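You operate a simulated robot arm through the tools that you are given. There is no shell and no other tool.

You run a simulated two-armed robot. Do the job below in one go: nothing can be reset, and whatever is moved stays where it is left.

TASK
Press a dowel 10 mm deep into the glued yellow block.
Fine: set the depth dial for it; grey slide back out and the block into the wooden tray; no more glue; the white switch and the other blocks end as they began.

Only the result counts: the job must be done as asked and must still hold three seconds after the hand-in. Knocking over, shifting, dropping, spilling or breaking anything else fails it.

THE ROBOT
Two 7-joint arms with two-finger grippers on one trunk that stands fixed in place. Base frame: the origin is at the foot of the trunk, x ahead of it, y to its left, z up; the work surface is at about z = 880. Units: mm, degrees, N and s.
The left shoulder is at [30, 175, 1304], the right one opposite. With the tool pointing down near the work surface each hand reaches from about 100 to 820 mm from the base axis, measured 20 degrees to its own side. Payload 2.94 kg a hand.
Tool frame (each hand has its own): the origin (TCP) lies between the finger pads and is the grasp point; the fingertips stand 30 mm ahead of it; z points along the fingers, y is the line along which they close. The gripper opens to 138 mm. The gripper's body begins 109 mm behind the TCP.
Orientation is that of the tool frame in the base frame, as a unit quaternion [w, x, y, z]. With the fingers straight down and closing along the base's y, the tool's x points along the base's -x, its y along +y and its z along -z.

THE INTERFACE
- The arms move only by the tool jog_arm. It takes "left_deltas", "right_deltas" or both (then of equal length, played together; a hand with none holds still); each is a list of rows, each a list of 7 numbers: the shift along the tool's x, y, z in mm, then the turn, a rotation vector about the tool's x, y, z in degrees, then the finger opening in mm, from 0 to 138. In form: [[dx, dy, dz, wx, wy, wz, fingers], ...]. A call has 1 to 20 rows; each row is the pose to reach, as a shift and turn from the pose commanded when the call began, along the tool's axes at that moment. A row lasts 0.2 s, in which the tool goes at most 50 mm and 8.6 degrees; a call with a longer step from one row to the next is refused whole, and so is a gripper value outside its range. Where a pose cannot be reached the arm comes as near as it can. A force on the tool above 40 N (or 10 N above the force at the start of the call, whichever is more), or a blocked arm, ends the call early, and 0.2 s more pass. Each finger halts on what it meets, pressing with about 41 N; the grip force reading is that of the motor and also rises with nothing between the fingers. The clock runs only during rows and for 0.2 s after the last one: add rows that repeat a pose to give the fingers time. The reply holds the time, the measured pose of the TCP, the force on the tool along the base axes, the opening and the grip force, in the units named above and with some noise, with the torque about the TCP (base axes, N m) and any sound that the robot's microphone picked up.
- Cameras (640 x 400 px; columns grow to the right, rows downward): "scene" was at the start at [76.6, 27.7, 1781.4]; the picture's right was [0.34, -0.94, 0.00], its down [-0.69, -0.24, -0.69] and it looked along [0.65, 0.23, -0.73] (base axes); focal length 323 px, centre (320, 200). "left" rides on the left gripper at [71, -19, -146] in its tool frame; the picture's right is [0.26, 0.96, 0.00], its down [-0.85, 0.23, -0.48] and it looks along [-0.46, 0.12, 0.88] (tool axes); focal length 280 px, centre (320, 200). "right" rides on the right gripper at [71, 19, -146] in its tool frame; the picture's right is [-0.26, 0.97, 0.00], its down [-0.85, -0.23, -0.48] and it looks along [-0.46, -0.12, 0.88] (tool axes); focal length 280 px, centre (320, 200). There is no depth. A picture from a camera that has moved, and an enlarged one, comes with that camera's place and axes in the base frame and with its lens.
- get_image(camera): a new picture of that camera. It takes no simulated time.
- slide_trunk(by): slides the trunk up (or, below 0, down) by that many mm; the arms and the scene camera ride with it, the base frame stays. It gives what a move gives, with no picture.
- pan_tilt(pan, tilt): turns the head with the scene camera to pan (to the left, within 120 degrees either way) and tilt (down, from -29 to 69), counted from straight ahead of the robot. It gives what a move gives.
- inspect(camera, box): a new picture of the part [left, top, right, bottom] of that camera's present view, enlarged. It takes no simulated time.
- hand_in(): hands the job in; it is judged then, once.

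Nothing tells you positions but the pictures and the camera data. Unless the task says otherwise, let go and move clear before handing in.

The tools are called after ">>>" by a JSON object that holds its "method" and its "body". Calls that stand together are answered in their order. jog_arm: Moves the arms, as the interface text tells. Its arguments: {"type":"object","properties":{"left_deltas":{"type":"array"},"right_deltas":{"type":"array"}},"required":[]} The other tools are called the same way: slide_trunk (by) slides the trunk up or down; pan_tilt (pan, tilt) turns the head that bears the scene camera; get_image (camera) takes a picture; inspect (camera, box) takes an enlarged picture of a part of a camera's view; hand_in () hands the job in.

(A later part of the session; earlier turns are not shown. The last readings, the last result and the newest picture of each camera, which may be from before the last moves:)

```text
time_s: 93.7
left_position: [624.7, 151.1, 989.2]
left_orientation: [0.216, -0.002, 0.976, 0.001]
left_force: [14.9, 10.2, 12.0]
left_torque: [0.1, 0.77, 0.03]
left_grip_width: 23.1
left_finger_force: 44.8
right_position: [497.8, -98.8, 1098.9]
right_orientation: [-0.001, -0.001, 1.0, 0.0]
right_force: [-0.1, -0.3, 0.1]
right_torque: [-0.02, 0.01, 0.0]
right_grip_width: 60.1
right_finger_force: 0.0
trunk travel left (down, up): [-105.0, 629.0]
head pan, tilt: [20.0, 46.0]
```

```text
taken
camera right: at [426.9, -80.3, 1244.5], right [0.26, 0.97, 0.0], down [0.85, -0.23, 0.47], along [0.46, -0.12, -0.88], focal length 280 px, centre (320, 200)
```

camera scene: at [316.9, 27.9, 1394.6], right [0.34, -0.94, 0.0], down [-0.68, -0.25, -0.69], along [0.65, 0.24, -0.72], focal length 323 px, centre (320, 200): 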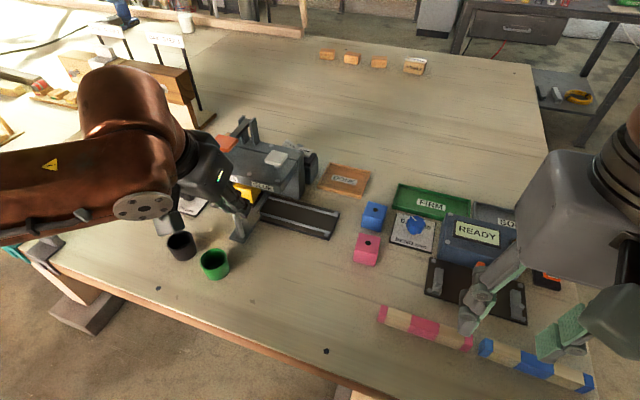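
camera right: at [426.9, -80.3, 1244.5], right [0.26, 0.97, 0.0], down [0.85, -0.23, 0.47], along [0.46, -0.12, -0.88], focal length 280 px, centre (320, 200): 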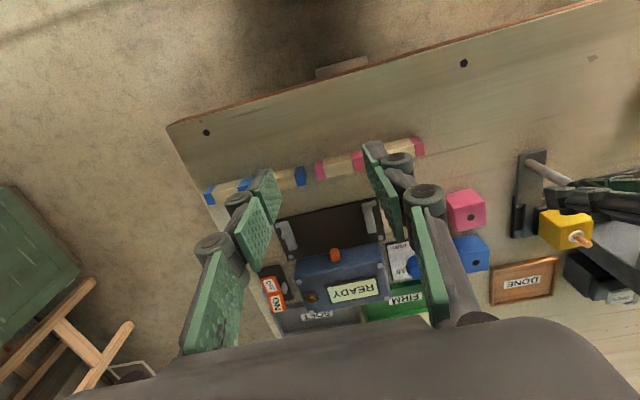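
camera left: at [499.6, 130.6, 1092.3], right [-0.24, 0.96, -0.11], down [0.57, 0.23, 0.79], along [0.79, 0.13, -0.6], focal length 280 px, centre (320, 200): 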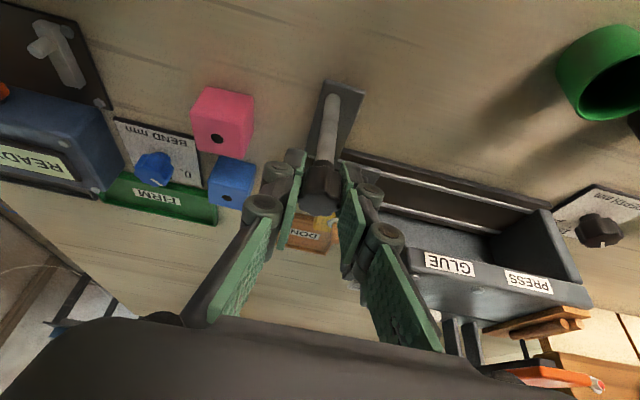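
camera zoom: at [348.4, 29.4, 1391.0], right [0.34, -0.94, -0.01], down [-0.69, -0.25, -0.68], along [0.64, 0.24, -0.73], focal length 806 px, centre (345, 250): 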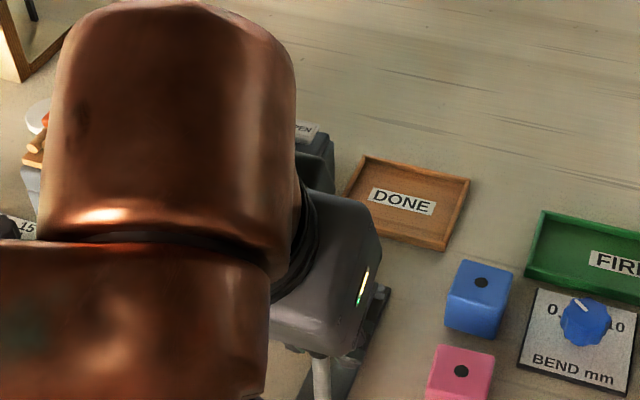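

The slide is back against its out stop, and the yellow block now has a dowel standing in it. Let me zoom on it.

>>> {"method": "inspect", "body": {"camera": "right", "box": [480, 130, 640, 320]}}

>>> {"method": "jog_arm", "body": {"left_deltas": [[0, 1, 0, 0, 0, 0, 30], [0, 1, 0, 0, 0, 0, 45], [0, 1, 0, 0, 0, 0, 60], [0, 1, 0, 0, 0, 0, 60], [0, 1, -30, 0, 0, 0, 60], [0, 1, -65, 0, 0, 0, 60], [0, 1, -105, 0, 0, 0, 60], [0, 1, -140, 0, 0, 0, 60], [0, 1, -140, 0, 0, 0, 60]]}}

>>> {"method": "get_image", "body": {"camera": "left"}}

>>> {"method": "inspect", "body": {"camera": "right", "box": [480, 130, 640, 320]}}

```text
2.11 times, centred on (560, 225) of right
camera zoom: at [426.9, -80.3, 1244.5], right [0.26, 0.97, 0.0], down [0.85, -0.23, 0.47], along [0.46, -0.12, -0.88], focal length 590 px, centre (-185, 147)
```

zoom: 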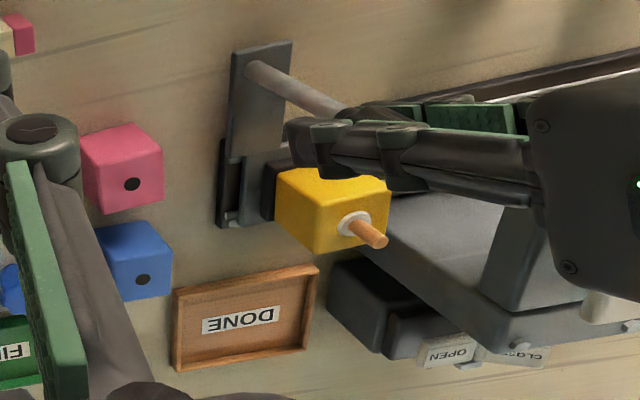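

```text
time_s: 95.7
left_position: [559.4, 148.9, 1118.3]
left_orientation: [0.217, 0.0, 0.976, 0.0]
left_force: [-0.1, 0.6, 0.9]
left_torque: [-0.02, -0.01, 0.0]
left_grip_width: 60.0
left_finger_force: 0.1
right_position: [496.4, -99.8, 1100.0]
right_orientation: [0.0, -0.001, 1.0, 0.002]
right_force: [0.0, -0.6, 0.4]
right_torque: [0.04, -0.04, 0.03]
right_grip_width: 60.1
right_finger_force: 0.0
trunk travel left (down, up): [-105.0, 629.0]
head pan, tilt: [20.0, 46.0]
```

```text
taken
camera left: at [435.5, 130.4, 1221.6], right [-0.24, 0.97, -0.11], down [0.57, 0.23, 0.79], along [0.79, 0.12, -0.6], focal length 280 px, centre (320, 200)
```

left: 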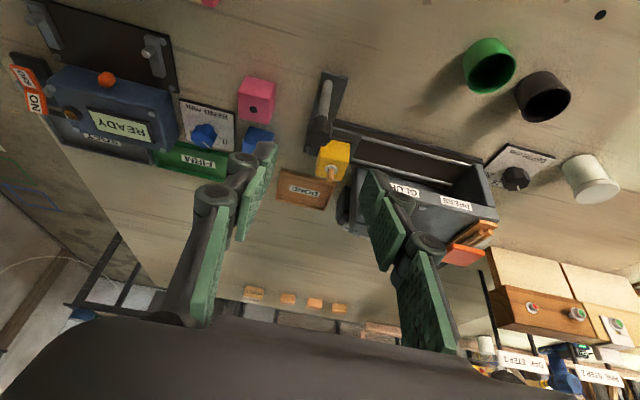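

```text
2.11 times, centred on (560, 225) of right
camera zoom: at [422.6, -81.3, 1245.1], right [0.26, 0.97, 0.0], down [0.85, -0.23, 0.47], along [0.46, -0.12, -0.88], focal length 590 px, centre (-185, 147)
```

zoom: 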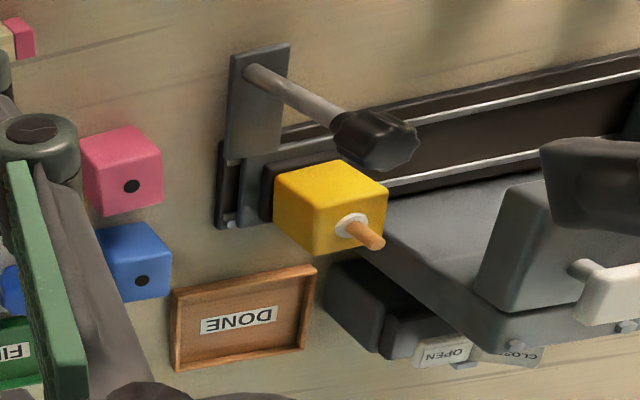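

The slide is back, the block holds the dowel, and the left hand is clear. Now I'll measure the block and tray precisely for the grasp.

>>> {"method": "inspect", "body": {"camera": "left", "box": [260, 120, 370, 230]}}

>>> {"method": "inspect", "body": {"camera": "scene", "box": [250, 140, 400, 270]}}

>>> {"method": "get_image", "body": {"camera": "scene"}}

```text
3.64 times, centred on (315, 175) of left
camera zoom: at [435.5, 130.4, 1221.6], right [-0.24, 0.97, -0.11], down [0.57, 0.23, 0.79], along [0.79, 0.12, -0.6], focal length 1020 px, centre (338, 291)
```

zoom: 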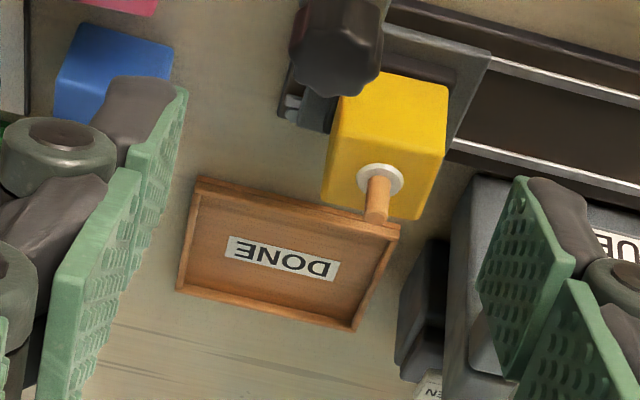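

```text
3.08 times, centred on (325, 205) of scene
camera zoom: at [315.2, 28.0, 1395.2], right [0.34, -0.94, 0.0], down [-0.68, -0.25, -0.69], along [0.65, 0.24, -0.72], focal length 993 px, centre (305, 185)
```

zoom: 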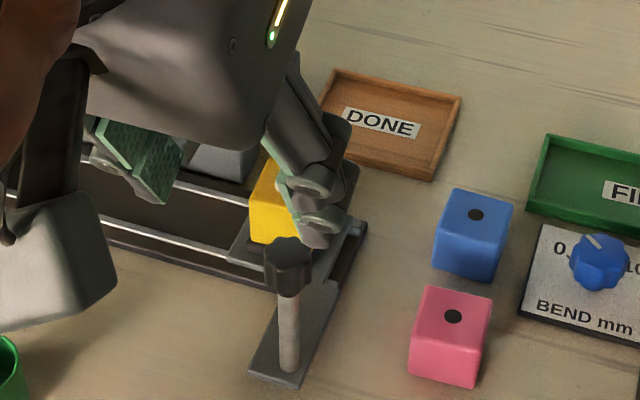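

```text
taken
camera scene: at [315.2, 28.0, 1395.2], right [0.34, -0.94, 0.0], down [-0.68, -0.25, -0.69], along [0.65, 0.24, -0.72], focal length 323 px, centre (320, 200)
```

scene: 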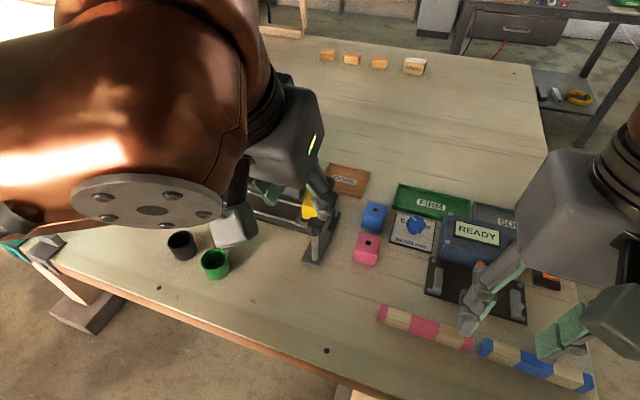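

The block is a 40 mm cube centred at about (714, 184.5), z 914–953, with the dowel sticking up about 21 mm. The DONE tray centre is near (844, 164). Before grasping, I'll test with the empty left hand whether it can reach over the tray.

>>> {"method": "jog_arm", "body": {"left_deltas": [[-27, 5, 20, 0, 0, 0, 60], [-54, 10, 45, 0, 0, 0, 60], [-80, 16, 72, 0, 0, 0, 60], [-107, 21, 103, 0, 0, 0, 60], [-107, 21, 103, 0, 0, 0, 60]]}}

>>> {"method": "jog_arm", "body": {"left_deltas": [[-27, -2, 15, 0, 0, 0, 60], [-54, -4, 30, 0, 0, 0, 60], [-80, -5, 45, 0, 0, 0, 60], [-105, -6, 62, 0, 0, 0, 60], [-105, -6, 62, 0, 0, 0, 60]]}}

>>> {"method": "get_image", "body": {"camera": "left"}}

>>> {"method": "get_image", "body": {"camera": "scene"}}

```text
time_s: 96.9
left_position: [698.1, 200.1, 1069.7]
left_orientation: [0.213, 0.0, 0.977, 0.001]
left_force: [-0.3, 0.5, 0.9]
left_torque: [0.04, -0.03, 0.06]
left_grip_width: 60.1
left_finger_force: 0.0
left hand out of reach, approached as far as the arm can: row 2, 3, 4, 5
right_position: [502.4, -100.0, 1097.3]
right_orientation: [-0.004, 0.0, 1.0, 0.001]
right_force: [-0.8, -0.4, -0.1]
right_torque: [0.06, -0.01, 0.03]
right_grip_width: 59.9
right_finger_force: 0.0
trunk travel left (down, up): [-105.0, 629.0]
head pan, tilt: [20.0, 46.0]
```

```text
time_s: 98.1
left_position: [759.8, 274.5, 1053.0]
left_orientation: [0.217, 0.001, 0.976, -0.002]
left_force: [0.1, 2.3, -0.8]
left_torque: [-0.2, 0.04, -0.09]
left_grip_width: 60.1
left_finger_force: 0.1
left hand out of reach, approached as far as the arm can: row 1, 2, 3, 4, 5
right_position: [497.1, -94.9, 1097.1]
right_orientation: [-0.003, -0.001, 1.0, -0.003]
right_force: [0.5, 1.7, -0.1]
right_torque: [-0.19, 0.03, 0.0]
right_grip_width: 59.8
right_finger_force: 0.1
trunk travel left (down, up): [-105.0, 629.0]
head pan, tilt: [20.0, 46.0]
```

```text
taken
camera left: at [634.4, 255.3, 1155.8], right [-0.24, 0.96, -0.11], down [0.57, 0.23, 0.79], along [0.79, 0.12, -0.6], focal length 280 px, centre (320, 200)
```

left: 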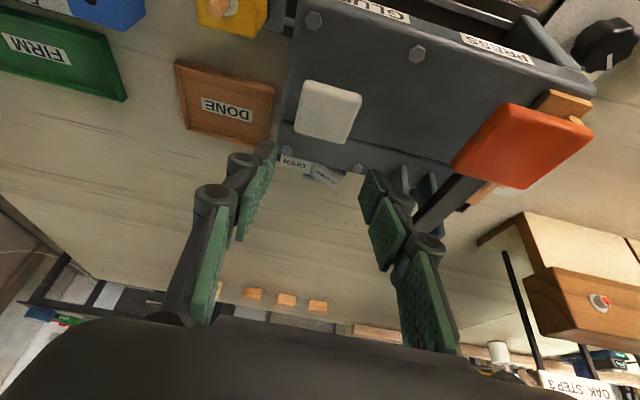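

```text
taken
camera scene: at [319.7, 33.9, 1393.9], right [0.34, -0.94, 0.0], down [-0.68, -0.25, -0.69], along [0.65, 0.24, -0.72], focal length 323 px, centre (320, 200)
```

scene: 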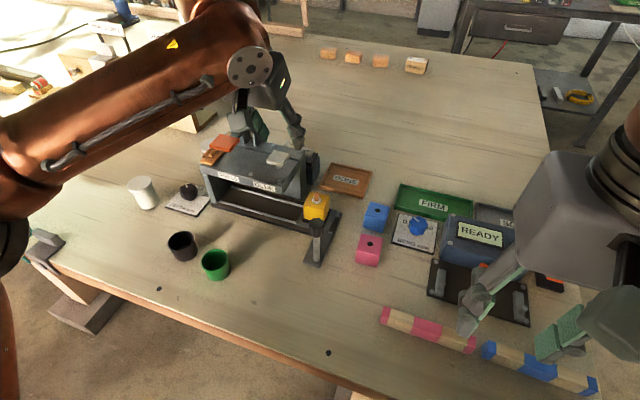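

The left arm can't go that far right; it slid off to y≈274 above the machine. I'll back it out carefully (up and back) before anything touches the white pad, and check that nothing was disturbed.

>>> {"method": "jog_arm", "body": {"left_deltas": [[9.7, 0, -26.6, 0, 0, 0, 60], [23.9, 0, -55.3, 0, 0, 0, 60], [49.2, 0, -83.7, 0, 0, 0, 60], [83.3, 15, -105.1, 0, 0, 0, 60], [110.5, 50, -117.8, 0, 0, 0, 60], [128.6, 90, -126.3, 0, 0, 0, 60], [128.6, 90, -126.3, 0, 0, 0, 60]]}}

>>> {"method": "inspect", "body": {"camera": "scene", "box": [180, 110, 380, 270]}}

>>> {"method": "inspect", "body": {"camera": "right", "box": [480, 130, 640, 320]}}

```text
time_s: 99.7
left_position: [589.8, 354.9, 1120.7]
left_orientation: [0.216, 0.001, 0.976, 0.0]
left_force: [-0.3, -0.3, -0.5]
left_torque: [0.02, 0.02, 0.01]
left_grip_width: 60.0
left_finger_force: 0.1
right_position: [495.1, -99.9, 1098.6]
right_orientation: [-0.001, 0.0, 1.0, 0.001]
right_force: [0.4, 0.0, -0.2]
right_torque: [0.03, 0.01, 0.0]
right_grip_width: 59.9
right_finger_force: 0.1
trunk travel left (down, up): [-105.0, 629.0]
head pan, tilt: [20.0, 46.0]
```

```text
2.50 times, centred on (280, 190) of scene
camera zoom: at [316.6, 27.0, 1394.8], right [0.34, -0.94, 0.0], down [-0.68, -0.25, -0.69], along [0.65, 0.24, -0.72], focal length 806 px, centre (420, 225)
```

zoom: 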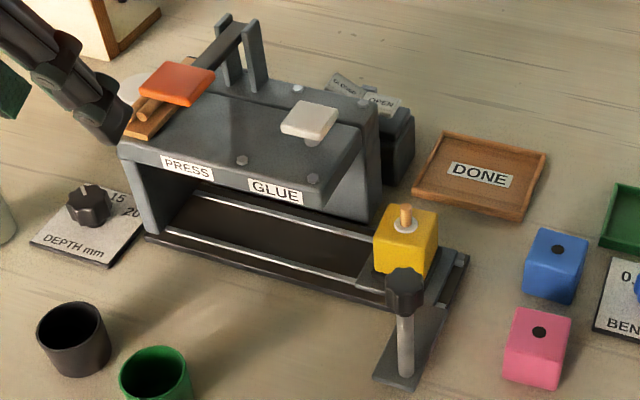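

```text
2.11 times, centred on (560, 225) of right
camera zoom: at [424.3, -82.4, 1244.2], right [0.26, 0.96, 0.0], down [0.85, -0.23, 0.47], along [0.46, -0.12, -0.88], focal length 590 px, centre (-185, 147)
```

zoom: 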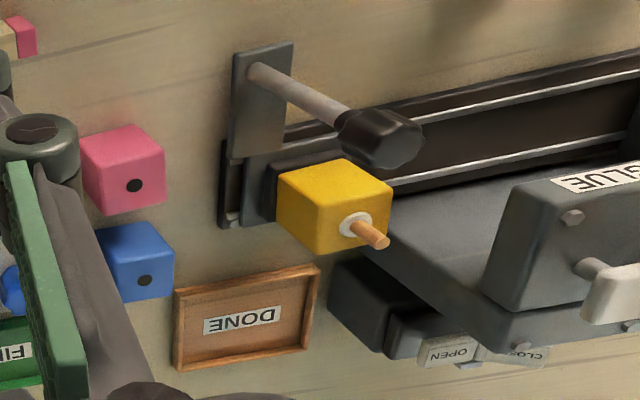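

Nothing was disturbed: dowel in, lever up, white pad and switch unchanged. Next I'll test the right arm pitched forward toward the tray, well above everything.

>>> {"method": "jog_arm", "body": {"right_deltas": [[-24, 26, 0, 0, -4, 0, 60], [-48, 53, 0, 0, -8, 0, 60], [-73, 80, 0, 0, -12, 0, 60], [-97, 106, 0, 0, -16, 0, 60], [-121, 133, 0, 0, -20, 0, 60], [-145, 159, 4, 0, -25, 0, 60], [-145, 159, 4, 0, -25, 0, 60]]}}

>>> {"method": "get_image", "body": {"camera": "right"}}

>>> {"method": "get_image", "body": {"camera": "scene"}}

```text
time_s: 101.3
left_position: [591.3, 355.0, 1120.5]
left_orientation: [0.216, 0.001, 0.976, 0.001]
left_force: [-0.6, 0.3, -1.0]
left_torque: [0.03, 0.02, 0.03]
left_grip_width: 59.8
left_finger_force: 0.1
right_position: [639.2, 61.8, 1095.3]
right_orientation: [0.216, 0.0, 0.976, 0.002]
right_force: [0.6, -0.2, -0.8]
right_torque: [0.03, 0.03, 0.0]
right_grip_width: 60.1
right_finger_force: 0.0
trunk travel left (down, up): [-105.0, 629.0]
head pan, tilt: [20.0, 46.0]
```

```text
taken
camera right: at [513.4, 79.5, 1196.3], right [0.24, 0.96, 0.11], down [0.57, -0.23, 0.79], along [0.79, -0.12, -0.6], focal length 280 px, centre (320, 200)
```

right: 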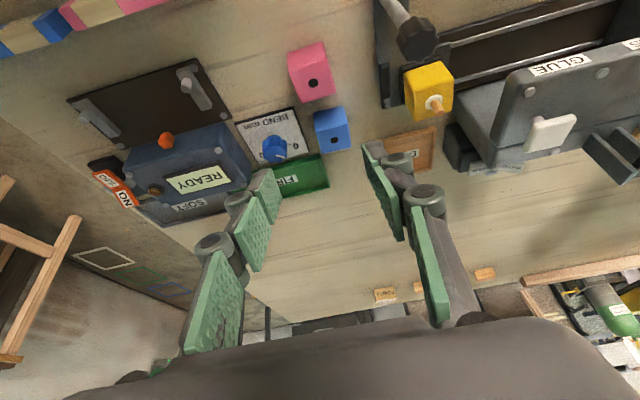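

```text
taken
camera scene: at [316.7, 28.0, 1394.7], right [0.34, -0.94, 0.0], down [-0.68, -0.25, -0.69], along [0.65, 0.24, -0.72], focal length 323 px, centre (320, 200)
```

scene: 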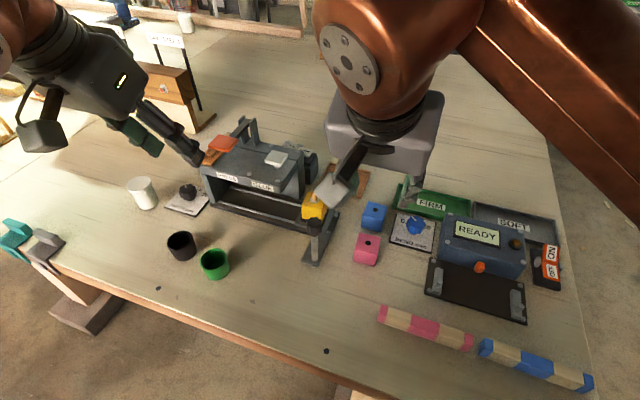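

The right arm is fine there. I'll continue the test outward over the tray, keeping y small to stay clear of the switch box.

>>> {"method": "jog_arm", "body": {"right_deltas": [[-20, 18, 10, 0, 0, 0, 60], [-40, 36, 25, 0, 0, 0, 60], [-60, 54, 45, 0, 0, 0, 60], [-80, 70, 65, 0, 0, 0, 60], [-105, 75, 80, 0, 0, 0, 60], [-130, 82, 95, 0, 0, 0, 60], [-155, 88, 112, 0, 0, 0, 60], [-155, 88, 112, 0, 0, 0, 60]]}}

>>> {"method": "get_image", "body": {"camera": "right"}}

>>> {"method": "get_image", "body": {"camera": "scene"}}

```text
time_s: 103.1
left_position: [590.1, 357.4, 1120.6]
left_orientation: [0.216, 0.0, 0.976, 0.0]
left_force: [-0.6, -0.6, -0.1]
left_torque: [-0.01, -0.05, 0.01]
left_grip_width: 59.8
left_finger_force: 0.0
right_position: [801.0, 136.4, 1048.3]
right_orientation: [0.216, -0.001, 0.976, 0.001]
right_force: [-0.1, -0.1, -0.7]
right_torque: [-0.02, -0.04, -0.02]
right_grip_width: 60.2
right_finger_force: 0.1
right hand out of reach, approached as far as the arm can: row 6, 7, 8
trunk travel left (down, up): [-105.0, 629.0]
head pan, tilt: [20.0, 46.0]
```

```text
taken
camera right: at [674.0, 154.9, 1150.0], right [0.24, 0.97, 0.11], down [0.57, -0.23, 0.79], along [0.79, -0.12, -0.6], focal length 280 px, centre (320, 200)
```

right: 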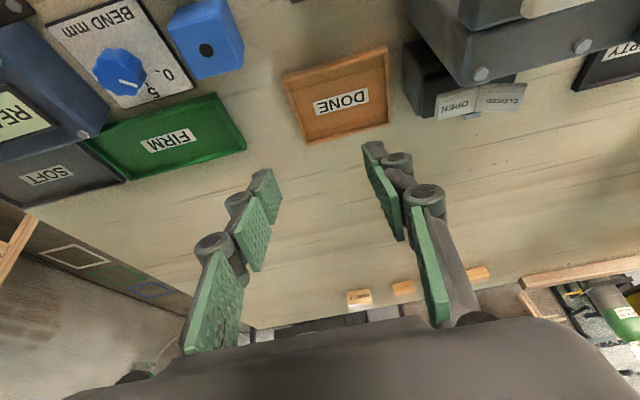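

```text
taken
camera scene: at [316.4, 29.7, 1394.8], right [0.34, -0.94, 0.0], down [-0.68, -0.25, -0.69], along [0.65, 0.24, -0.72], focal length 323 px, centre (320, 200)
```

scene: 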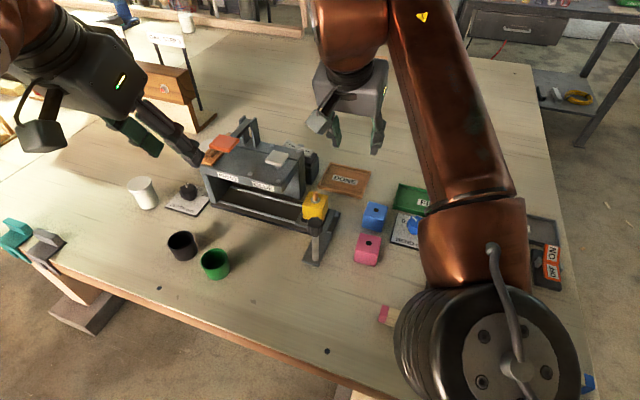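

Close: it reached (801, 136) at z≈1048. With more pitch and lower height it should reach the tray; I'll test at pitch 35° above the tray.

>>> {"method": "jog_arm", "body": {"right_deltas": [[5, 3, 22, 0, -2.5, 0, 60], [10, 6, 45, 0, -5, 0, 60], [15, 9, 68, 0, -7.5, 0, 60], [20, 12, 90, 0, -10, 0, 60], [20, 12, 90, 0, -10, 0, 60]]}}

>>> {"method": "get_image", "body": {"camera": "right"}}

>>> {"method": "inspect", "body": {"camera": "scene", "box": [240, 60, 460, 270]}}

```text
time_s: 104.3
left_position: [591.0, 357.1, 1119.6]
left_orientation: [0.216, 0.0, 0.976, 0.0]
left_force: [-0.7, 0.1, 0.6]
left_torque: [0.02, 0.02, 0.02]
left_grip_width: 60.1
left_finger_force: 0.1
right_position: [819.6, 146.7, 953.8]
right_orientation: [0.299, 0.0, 0.954, 0.001]
right_force: [0.3, -0.1, -0.7]
right_torque: [0.04, 0.02, 0.02]
right_grip_width: 60.1
right_finger_force: 0.1
trunk travel left (down, up): [-105.0, 629.0]
head pan, tilt: [20.0, 46.0]
```

```text
taken
camera right: at [679.4, 165.3, 1033.4], right [0.22, 0.96, 0.15], down [0.43, -0.23, 0.88], along [0.88, -0.12, -0.46], focal length 280 px, centre (320, 200)
```

right: 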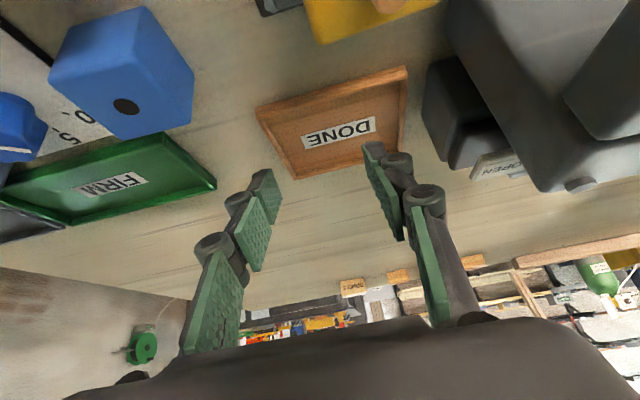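

```text
1.90 times, centred on (350, 165) of scene
camera zoom: at [317.8, 28.9, 1394.4], right [0.34, -0.94, 0.0], down [-0.68, -0.25, -0.69], along [0.65, 0.24, -0.72], focal length 614 px, centre (263, 267)
```

zoom: 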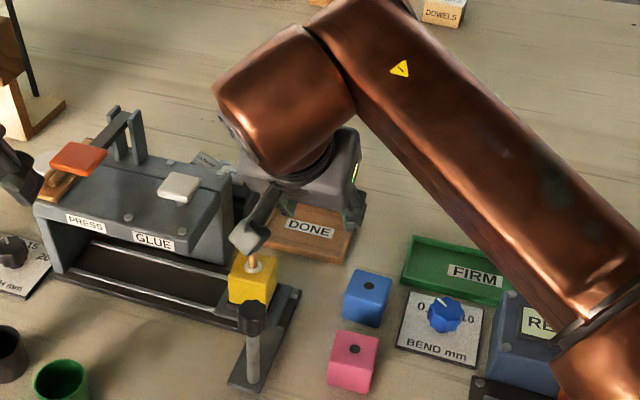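

Pitch 35° reaches over the tray without trouble. Now I'll bring the right hand back above the yellow block at the same pitch.

>>> {"method": "jog_arm", "body": {"right_deltas": [[-0.7, 0, -36, 0, 0, 0, 60], [-1.4, 0, -72, 0, 0, 0, 60], [15, 12, -94, 0, 0, 0, 58], [30, 25, -115, 0, 0, 0, 58], [46, 37.8, -136.8, 0, 0, 0, 58], [46, 37.8, -136.8, 0, 0, 0, 58]]}}

>>> {"method": "get_image", "body": {"camera": "right"}}

>>> {"method": "inspect", "body": {"camera": "scene", "box": [220, 90, 400, 260]}}

```text
time_s: 105.7
left_position: [590.7, 356.2, 1119.3]
left_orientation: [0.216, 0.001, 0.976, 0.0]
left_force: [1.5, 0.2, -0.2]
left_torque: [0.01, 0.03, 0.01]
left_grip_width: 60.2
left_finger_force: 0.0
right_position: [705.2, 185.2, 1040.4]
right_orientation: [0.299, 0.001, 0.954, 0.0]
right_force: [0.1, -0.1, 0.7]
right_torque: [-0.01, 0.0, -0.01]
right_grip_width: 57.7
right_finger_force: 0.1
trunk travel left (down, up): [-105.0, 629.0]
head pan, tilt: [20.0, 46.0]
```

```text
taken
camera right: at [561.7, 203.4, 1118.8], right [0.22, 0.96, 0.15], down [0.43, -0.23, 0.87], along [0.88, -0.12, -0.46], focal length 280 px, centre (320, 200)
```

right: 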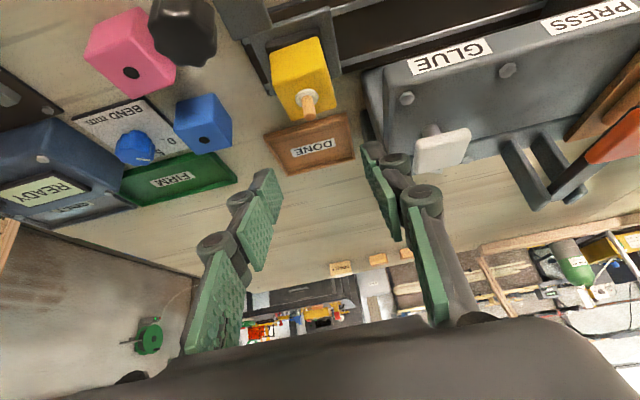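

```text
2.35 times, centred on (310, 175) of scene
camera zoom: at [317.6, 28.7, 1394.4], right [0.34, -0.94, 0.0], down [-0.68, -0.25, -0.69], along [0.65, 0.24, -0.72], focal length 759 px, centre (344, 259)
```

zoom: 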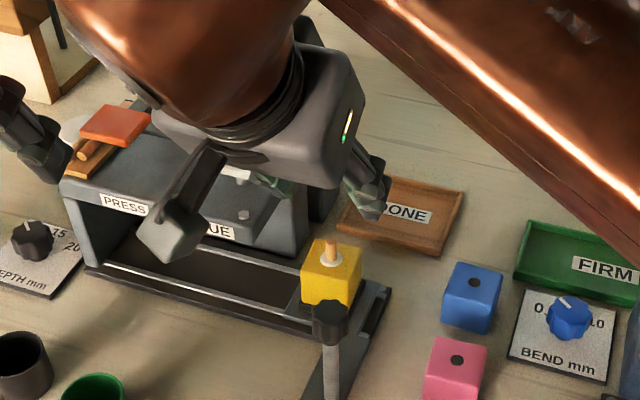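

Aligned in y. I'll descend around the block in two steps.

>>> {"method": "jog_arm", "body": {"right_deltas": [[15, -0.5, 21, 0, 0, 0, 58], [29, -0.7, 41, 0, 0, 0, 58], [38, -0.7, 53, 0, 0, 0, 58], [38, -0.7, 53, 0, 0, 0, 58]]}}

>>> {"method": "get_image", "body": {"camera": "right"}}

>>> {"method": "inspect", "body": {"camera": "scene", "box": [240, 110, 380, 250]}}

```text
time_s: 106.7
left_position: [590.6, 355.5, 1119.9]
left_orientation: [0.216, 0.001, 0.976, 0.0]
left_force: [0.2, -0.1, -0.2]
left_torque: [0.03, 0.0, -0.04]
left_grip_width: 60.0
left_finger_force: 0.1
right_position: [703.2, 185.5, 977.0]
right_orientation: [0.299, 0.0, 0.954, 0.001]
right_force: [0.1, 0.3, -0.1]
right_torque: [-0.03, 0.01, -0.01]
right_grip_width: 57.8
right_finger_force: 0.0
trunk travel left (down, up): [-105.0, 629.0]
head pan, tilt: [20.0, 46.0]
```

```text
taken
camera right: at [561.2, 203.5, 1056.0], right [0.21, 0.96, 0.15], down [0.42, -0.23, 0.88], along [0.88, -0.12, -0.46], focal length 280 px, centre (320, 200)
```

right: 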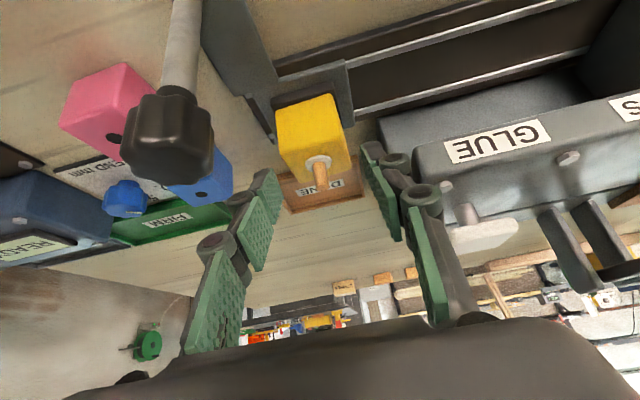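

```text
2.86 times, centred on (310, 180) of scene
camera zoom: at [317.0, 28.9, 1394.7], right [0.34, -0.94, 0.0], down [-0.68, -0.25, -0.69], along [0.65, 0.24, -0.72], focal length 922 px, centre (349, 257)
```

zoom: 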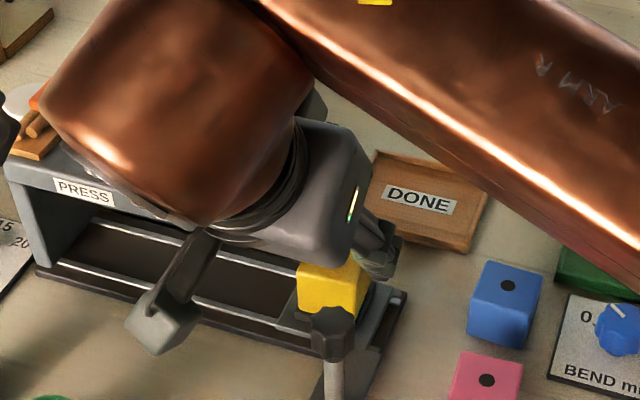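

>>> {"method": "jog_arm", "body": {"right_deltas": [[8, -0.5, 11, 0, 0, 0, 58], [15, -0.8, 21.6, 0, 0, 0, 58], [15, -0.8, 21.6, 0, 0, 0, 58]]}}

>>> {"method": "get_image", "body": {"camera": "right"}}

```text
time_s: 107.5
left_position: [591.9, 355.7, 1118.8]
left_orientation: [0.217, 0.0, 0.976, 0.0]
left_force: [-0.2, 0.5, 0.7]
left_torque: [-0.01, -0.01, -0.01]
left_grip_width: 59.9
left_finger_force: 0.1
right_position: [703.5, 183.7, 950.9]
right_orientation: [0.3, -0.001, 0.954, 0.001]
right_force: [0.3, -0.8, 0.0]
right_torque: [0.06, -0.02, 0.0]
right_grip_width: 58.2
right_finger_force: 0.0
trunk travel left (down, up): [-105.0, 629.0]
head pan, tilt: [20.0, 46.0]
```

```text
taken
camera right: at [561.6, 202.3, 1029.8], right [0.21, 0.97, 0.15], down [0.42, -0.23, 0.88], along [0.88, -0.12, -0.46], focal length 280 px, centre (320, 200)
```

right: 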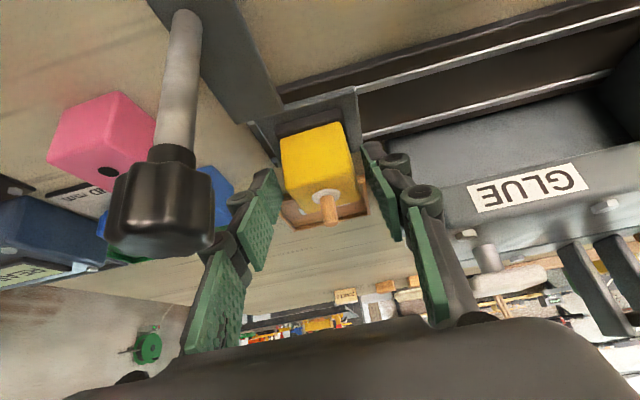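

The block is centred between the fingertips. Closing the grip now.

>>> {"method": "jog_arm", "body": {"right_deltas": [[0, 0, 0, 0, 0, 0, 50], [0, 0, 0, 0, 0, 0, 44], [0, 0, 0, 0, 0, 0, 38], [0, 0, 0, 0, 0, 0, 34], [0, 0, 0, 0, 0, 0, 34]]}}

>>> {"method": "get_image", "body": {"camera": "right"}}

```text
time_s: 108.7
left_position: [591.8, 355.7, 1120.4]
left_orientation: [0.216, 0.002, 0.976, 0.0]
left_force: [1.0, -0.3, 0.6]
left_torque: [-0.01, -0.02, -0.03]
left_grip_width: 60.1
left_finger_force: 0.0
right_position: [703.5, 182.6, 951.9]
right_orientation: [0.298, 0.0, 0.955, 0.0]
right_force: [-0.3, 0.2, 1.1]
right_torque: [0.02, 0.01, 0.02]
right_grip_width: 40.8
right_finger_force: 41.4
trunk travel left (down, up): [-105.0, 629.0]
head pan, tilt: [20.0, 46.0]
```

```text
taken
camera right: at [561.7, 202.3, 1029.9], right [0.21, 0.96, 0.15], down [0.42, -0.23, 0.88], along [0.88, -0.12, -0.46], focal length 280 px, centre (320, 200)
```

right: 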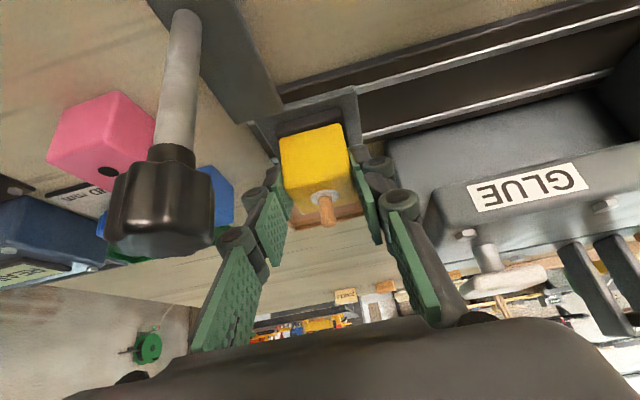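

The block is gripped (40.8 mm). I'll lift it straight up 40 mm and check.

>>> {"method": "jog_arm", "body": {"right_deltas": [[-3, 0, -4, 0, 0, 0, 34], [-9, 0, -13, 0, 0, 0, 34], [-16, 0, -23, 0, 0, 0, 34], [-23, 0, -33, 0, 0, 0, 34], [-23, 0, -33, 0, 0, 0, 34]]}}

>>> {"method": "get_image", "body": {"camera": "right"}}

>>> {"method": "inspect", "body": {"camera": "scene", "box": [220, 100, 400, 260]}}

```text
time_s: 109.9
left_position: [591.5, 356.2, 1119.6]
left_orientation: [0.217, 0.001, 0.976, 0.0]
left_force: [-0.5, 0.1, 1.1]
left_torque: [0.0, 0.01, 0.01]
left_grip_width: 59.8
left_finger_force: 0.1
right_position: [702.7, 184.9, 991.7]
right_orientation: [0.299, 0.0, 0.954, 0.001]
right_force: [-0.4, -0.6, -0.1]
right_torque: [-0.02, 0.01, 0.0]
right_grip_width: 40.6
right_finger_force: 40.9
trunk travel left (down, up): [-105.0, 629.0]
head pan, tilt: [20.0, 46.0]
```

```text
taken
camera right: at [561.7, 202.8, 1070.0], right [0.21, 0.96, 0.15], down [0.43, -0.23, 0.88], along [0.88, -0.12, -0.46], focal length 280 px, centre (320, 200)
```

right: 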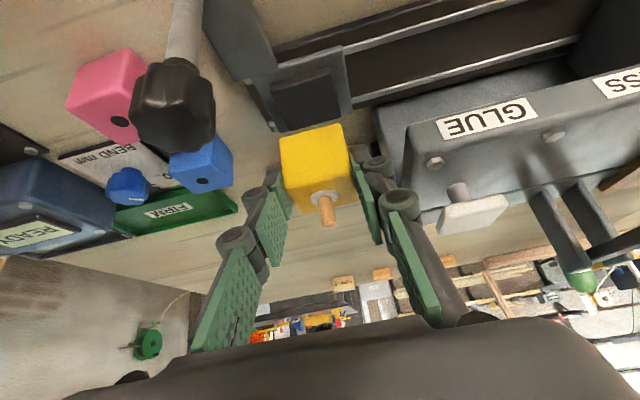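

```text
2.50 times, centred on (310, 180) of scene
camera zoom: at [317.4, 29.0, 1394.5], right [0.34, -0.94, 0.0], down [-0.68, -0.25, -0.69], along [0.65, 0.24, -0.72], focal length 806 px, centre (345, 250)
```

zoom: 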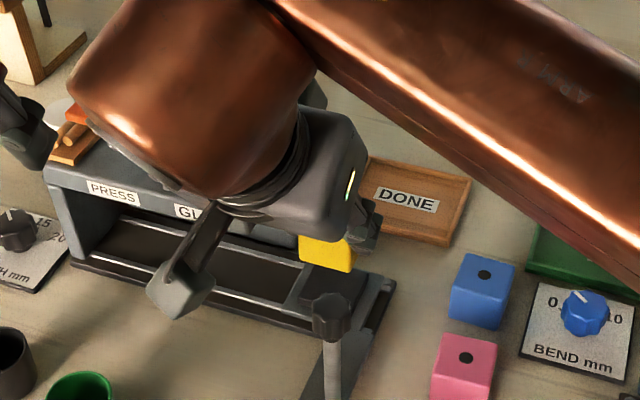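

Block is up and upright in the grip, and the slide stayed. Now I'll carry it over the tray to about (835, 150).

>>> {"method": "jog_arm", "body": {"right_deltas": [[-14, -13, 16, 0, 0, 0, 34], [-32, -25, 36, 0, 0, 0, 34], [-52, -32, 59, 0, 0, 0, 34], [-70, -35, 80, 0, 0, 0, 34], [-82, -35, 94, 0, 0, 0, 34], [-82, -35, 94, 0, 0, 0, 34]]}}

>>> {"method": "get_image", "body": {"camera": "right"}}

>>> {"method": "inspect", "body": {"camera": "scene", "box": [250, 90, 430, 260]}}

```text
time_s: 111.3
left_position: [591.0, 355.7, 1120.3]
left_orientation: [0.216, 0.0, 0.976, 0.0]
left_force: [0.6, -0.6, 0.7]
left_torque: [0.02, 0.03, 0.03]
left_grip_width: 60.3
left_finger_force: 0.0
right_position: [826.3, 149.9, 960.8]
right_orientation: [0.3, 0.0, 0.954, 0.002]
right_force: [0.0, -0.2, -1.0]
right_torque: [0.02, 0.03, 0.0]
right_grip_width: 40.9
right_finger_force: 41.1
trunk travel left (down, up): [-105.0, 629.0]
head pan, tilt: [20.0, 46.0]
```

```text
taken
camera right: at [684.4, 168.2, 1038.3], right [0.21, 0.96, 0.15], down [0.42, -0.23, 0.88], along [0.88, -0.12, -0.46], focal length 280 px, centre (320, 200)
```

right: 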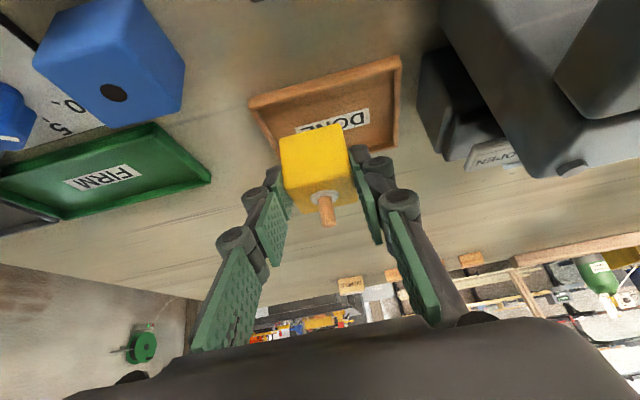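

```text
2.35 times, centred on (340, 175) of scene
camera zoom: at [317.0, 28.7, 1394.7], right [0.34, -0.94, 0.0], down [-0.68, -0.25, -0.69], along [0.65, 0.24, -0.72], focal length 759 px, centre (273, 259)
```

zoom: 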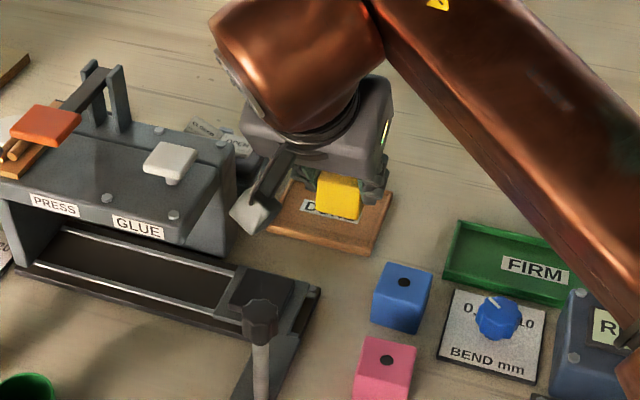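

Over the tray. I'll shift to y≈162 so the fingers clear both tray walls when opening, and lower to just above the floor.

>>> {"method": "jog_arm", "body": {"right_deltas": [[0, 6, 0, 0, 0, 0, 34], [4, 12, 7, 0, 0, 0, 34], [11, 12, 18, 0, 0, 0, 34], [16, 12, 25.5, 0, 0, 0, 34], [18, 12, 28.5, 0, 0, 0, 34], [18, 12, 28.5, 0, 0, 0, 34]]}}

>>> {"method": "get_image", "body": {"camera": "right"}}

>>> {"method": "inspect", "body": {"camera": "scene", "box": [270, 110, 410, 240]}}

```text
time_s: 112.7
left_position: [591.0, 357.3, 1121.4]
left_orientation: [0.216, 0.001, 0.976, 0.0]
left_force: [0.1, 0.1, -0.1]
left_torque: [0.04, 0.03, 0.02]
left_grip_width: 59.9
left_finger_force: 0.2
right_position: [826.3, 162.1, 928.8]
right_orientation: [0.302, 0.0, 0.953, 0.001]
right_force: [1.5, 1.5, 7.7]
right_torque: [-0.08, -0.15, 0.06]
right_grip_width: 40.7
right_finger_force: 41.3
trunk travel left (down, up): [-105.0, 629.0]
head pan, tilt: [20.0, 46.0]
```

```text
taken
camera right: at [683.9, 179.7, 1007.3], right [0.21, 0.96, 0.15], down [0.42, -0.23, 0.88], along [0.88, -0.12, -0.46], focal length 280 px, centre (320, 200)
```

right: 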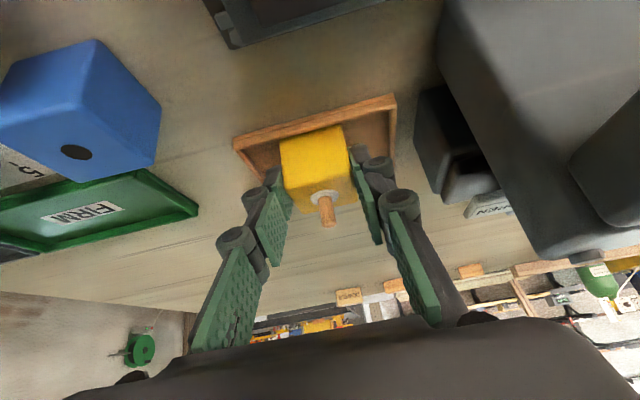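

```text
3.08 times, centred on (340, 175) of scene
camera zoom: at [316.3, 29.0, 1395.0], right [0.34, -0.94, 0.0], down [-0.68, -0.25, -0.69], along [0.65, 0.24, -0.72], focal length 993 px, centre (258, 277)
```

zoom: 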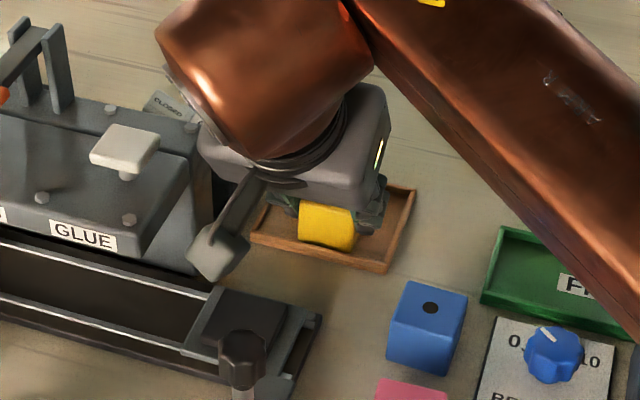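

The block is touching the tray floor (about 8 N upward). I'll open the fingers a little to release it and rise straight up.

>>> {"method": "jog_arm", "body": {"right_deltas": [[-0.6, 0, -0.8, 0, 0, 0, 42], [-0.6, 0, -0.8, 0, 0, 0, 46], [-0.6, 0, -0.8, 0, 0, 0, 49], [-0.6, 0, -0.8, 0, 0, 0, 49]]}}

>>> {"method": "get_image", "body": {"camera": "right"}}

```text
time_s: 113.7
left_position: [592.2, 355.8, 1119.8]
left_orientation: [0.215, 0.0, 0.977, 0.001]
left_force: [0.4, 0.4, 0.2]
left_torque: [0.01, 0.03, -0.02]
left_grip_width: 60.0
left_finger_force: 0.0
right_position: [826.9, 160.2, 926.5]
right_orientation: [0.298, 0.0, 0.955, 0.001]
right_force: [0.0, 0.1, -0.5]
right_torque: [0.0, 0.01, 0.0]
right_grip_width: 49.0
right_finger_force: 0.0
trunk travel left (down, up): [-105.0, 629.0]
head pan, tilt: [20.0, 46.0]
```

```text
taken
camera right: at [684.4, 179.5, 1006.6], right [0.21, 0.96, 0.15], down [0.42, -0.23, 0.88], along [0.88, -0.12, -0.46], focal length 280 px, centre (320, 200)
```

right: 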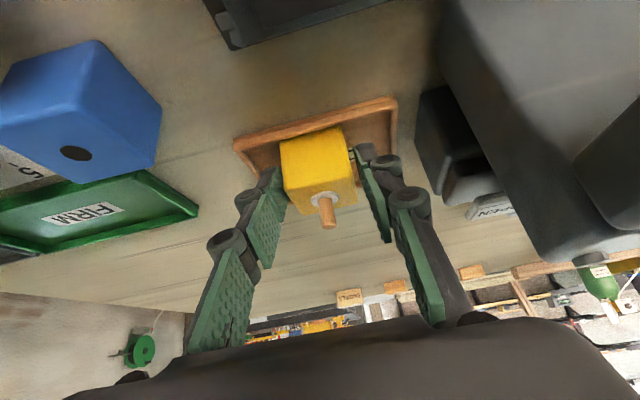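

Released cleanly. I'll withdraw along the finger direction.

>>> {"method": "jog_arm", "body": {"right_deltas": [[0, 0, -6, 0, 0, 0, 49], [0, 0, -18, 0, 0, 0, 49], [0, 0, -40, 0, 0, 0, 49], [0, 0, -70, 0, 0, 0, 49], [0, 0, -110, 0, 0, 0, 49], [0, 0, -110, 0, 0, 0, 49]]}}

>>> {"method": "get_image", "body": {"camera": "right"}}

>>> {"method": "inspect", "body": {"camera": "scene", "box": [240, 90, 420, 260]}}

```text
time_s: 115.1
left_position: [591.8, 355.4, 1118.6]
left_orientation: [0.215, 0.001, 0.977, -0.001]
left_force: [0.1, 0.4, -0.8]
left_torque: [-0.03, 0.03, 0.02]
left_grip_width: 60.0
left_finger_force: 0.1
right_position: [765.2, 160.5, 1015.0]
right_orientation: [0.299, 0.0, 0.954, -0.001]
right_force: [0.6, 0.4, -0.8]
right_torque: [0.0, 0.05, 0.01]
right_grip_width: 48.9
right_finger_force: 0.0
trunk travel left (down, up): [-105.0, 629.0]
head pan, tilt: [20.0, 46.0]
```

```text
taken
camera right: at [623.3, 179.1, 1094.8], right [0.22, 0.96, 0.15], down [0.43, -0.23, 0.87], along [0.88, -0.12, -0.46], focal length 280 px, centre (320, 200)
```

right: 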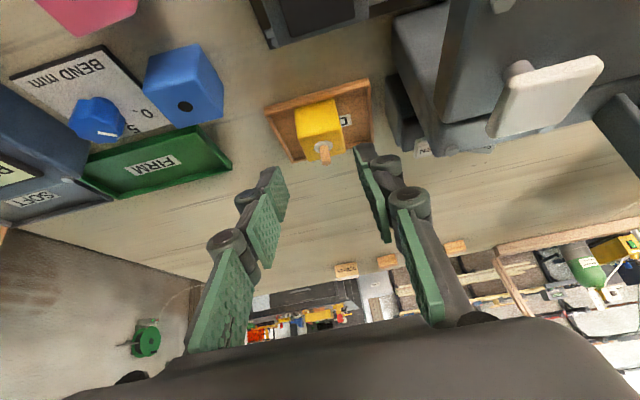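

```text
2.35 times, centred on (330, 175) of scene
camera zoom: at [318.3, 29.2, 1394.2], right [0.34, -0.94, 0.0], down [-0.68, -0.25, -0.69], along [0.65, 0.24, -0.72], focal length 759 px, centre (296, 259)
```

zoom: 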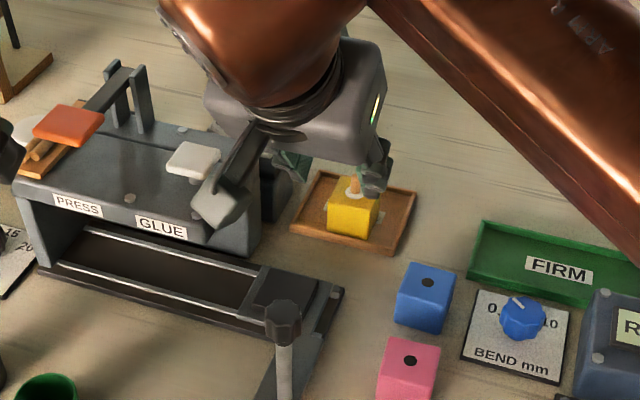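

The block sits upright in the DONE tray with its dowel. I'll retract both hands.

>>> {"method": "jog_arm", "body": {"right_deltas": [[10, -15, -30, 0, 2, 0, 55], [21, -35, -58, 0, 4, 0, 60], [33, -55, -86, 0, 6, 0, 60], [45, -77, -112, 0, 8, 0, 60], [57, -98, -137, 0, 10, 0, 60], [75, -130, -150, 0, 10, 0, 60], [95, -165, -160, 0, 10, 0, 60], [115, -200, -165, 0, 10, 0, 60], [115, -200, -165, 0, 10, 0, 60]], "left_deltas": [[5, 15, -8, 0, 3, 0, 60], [10, 30, -16, 0, 6, 0, 60], [15, 45, -24, 0, 9, 0, 60], [20, 60, -32, 0, 12, 0, 60], [25, 80, -40, 0, 15, 0, 60], [30, 100, -45, 0, 18, 0, 60], [35, 120, -48, 0, 21, 0, 60], [40, 140, -50, 0, 24, 0, 60], [40, 140, -50, 0, 24, 0, 60]]}}

>>> {"method": "get_image", "body": {"camera": "scene"}}

>>> {"method": "inspect", "body": {"camera": "scene", "box": [110, 100, 400, 290]}}

```text
time_s: 117.1
left_position: [531.3, 498.9, 1147.2]
left_orientation: [0.008, 0.001, 1.0, 0.0]
left_force: [-0.3, 1.5, -0.2]
left_torque: [-0.02, 0.0, 0.0]
left_grip_width: 60.0
left_finger_force: 0.0
right_position: [573.1, -38.9, 1086.9]
right_orientation: [0.215, 0.0, 0.977, 0.0]
right_force: [0.5, 0.3, -0.2]
right_torque: [-0.06, 0.0, -0.01]
right_grip_width: 59.9
right_finger_force: 0.0
trunk travel left (down, up): [-105.0, 629.0]
head pan, tilt: [20.0, 46.0]
```

```text
taken
camera scene: at [317.0, 29.9, 1394.6], right [0.34, -0.94, 0.0], down [-0.68, -0.25, -0.69], along [0.65, 0.24, -0.72], focal length 323 px, centre (320, 200)
```

scene: 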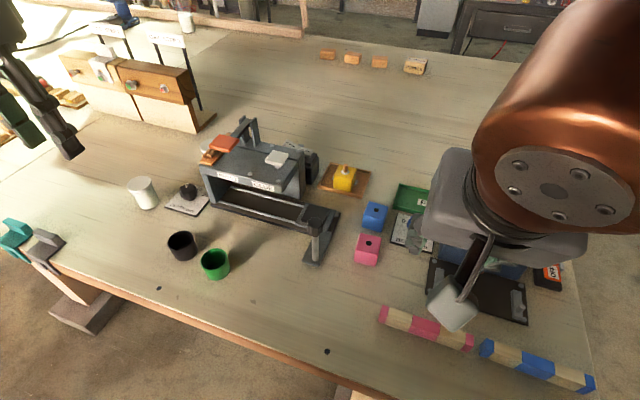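

```text
2.11 times, centred on (255, 195) of scene
camera zoom: at [317.0, 29.9, 1394.6], right [0.34, -0.94, 0.0], down [-0.68, -0.25, -0.69], along [0.65, 0.24, -0.72], focal length 679 px, centre (457, 210)
```

zoom: 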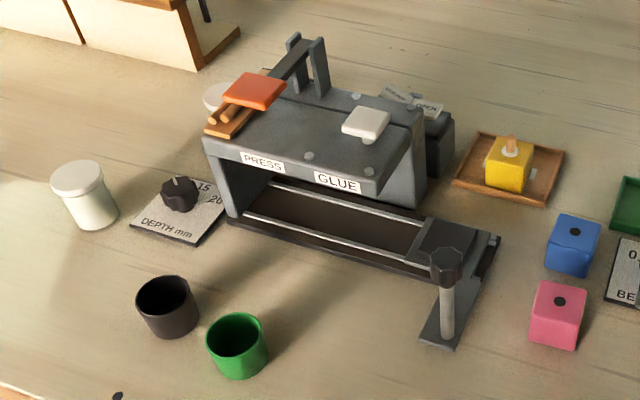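

Everything looks in place. I'll move the right hand further clear and take final close-up checks.

>>> {"method": "jog_arm", "body": {"right_deltas": [[15, -20, -20, 0, 5, 0, 60], [40, -40, -35, 0, 10, 0, 60], [65, -70, -45, 0, 15, 0, 60], [90, -100, -55, 0, 20, 0, 60], [110, -130, -60, 0, 25, 0, 60], [120, -160, -65, 0, 25, 0, 60], [120, -160, -65, 0, 25, 0, 60]]}}

>>> {"method": "inspect", "body": {"camera": "scene", "box": [280, 130, 420, 270]}}

>>> {"method": "inspect", "body": {"camera": "scene", "box": [150, 110, 320, 230]}}

>>> {"method": "get_image", "body": {"camera": "scene"}}

>>> {"method": "get_image", "body": {"camera": "left"}}

```text
time_s: 118.7
left_position: [532.7, 499.2, 1147.0]
left_orientation: [0.007, 0.001, 1.0, 0.0]
left_force: [0.7, 0.0, 0.4]
left_torque: [0.0, 0.02, 0.03]
left_grip_width: 59.9
left_finger_force: 0.0
right_position: [438.5, -198.6, 1095.8]
right_orientation: [-0.001, 0.0, 1.0, 0.001]
right_force: [0.3, -0.6, 0.6]
right_torque: [0.01, 0.01, -0.01]
right_grip_width: 59.9
right_finger_force: 0.0
trunk travel left (down, up): [-105.0, 629.0]
head pan, tilt: [20.0, 46.0]
```

```text
2.86 times, centred on (350, 200) of scene
camera zoom: at [317.5, 28.8, 1394.3], right [0.34, -0.94, 0.0], down [-0.68, -0.25, -0.69], along [0.65, 0.24, -0.72], focal length 922 px, centre (234, 200)
```

zoom: 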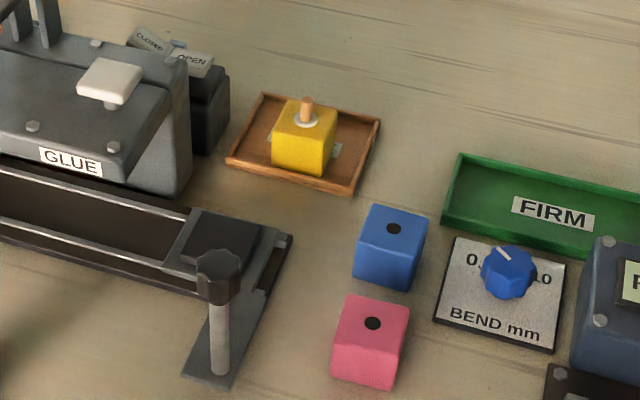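

```text
3.33 times, centred on (235, 170) of scene
camera zoom: at [317.5, 28.8, 1394.3], right [0.34, -0.94, 0.0], down [-0.68, -0.25, -0.69], along [0.65, 0.24, -0.72], focal length 1075 px, centre (603, 300)
```

zoom: 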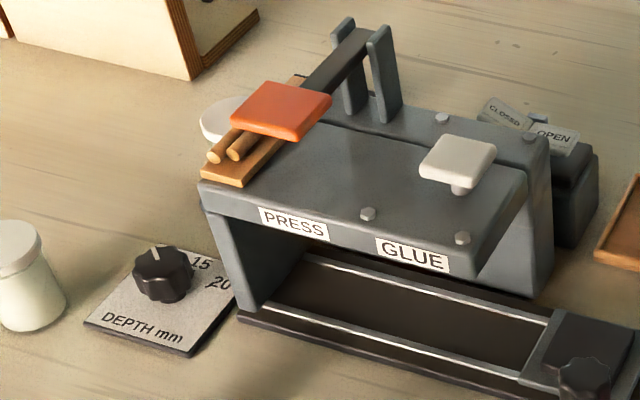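

```text
taken
camera scene: at [317.5, 28.8, 1394.3], right [0.34, -0.94, 0.0], down [-0.68, -0.25, -0.69], along [0.65, 0.24, -0.72], focal length 323 px, centre (320, 200)
```

scene: 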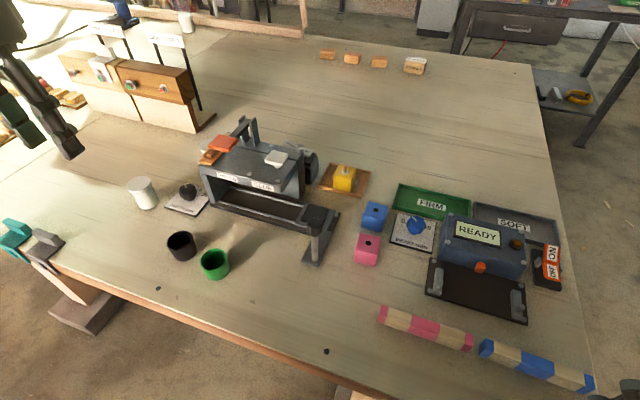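

```text
taken
camera left: at [460.1, 479.6, 1292.0], right [-0.26, 0.97, 0.0], down [0.84, 0.23, 0.49], along [0.47, 0.12, -0.87], focal length 280 px, centre (320, 200)
```

left: 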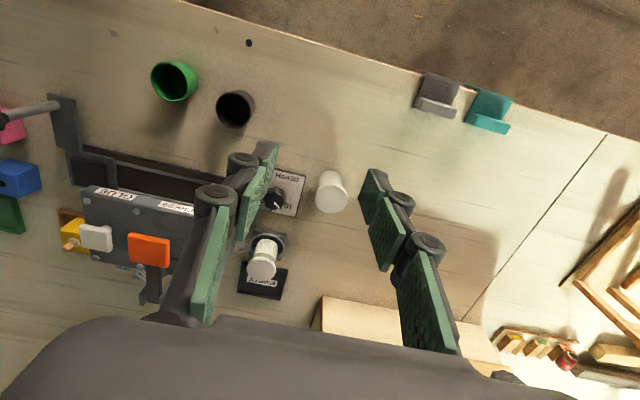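

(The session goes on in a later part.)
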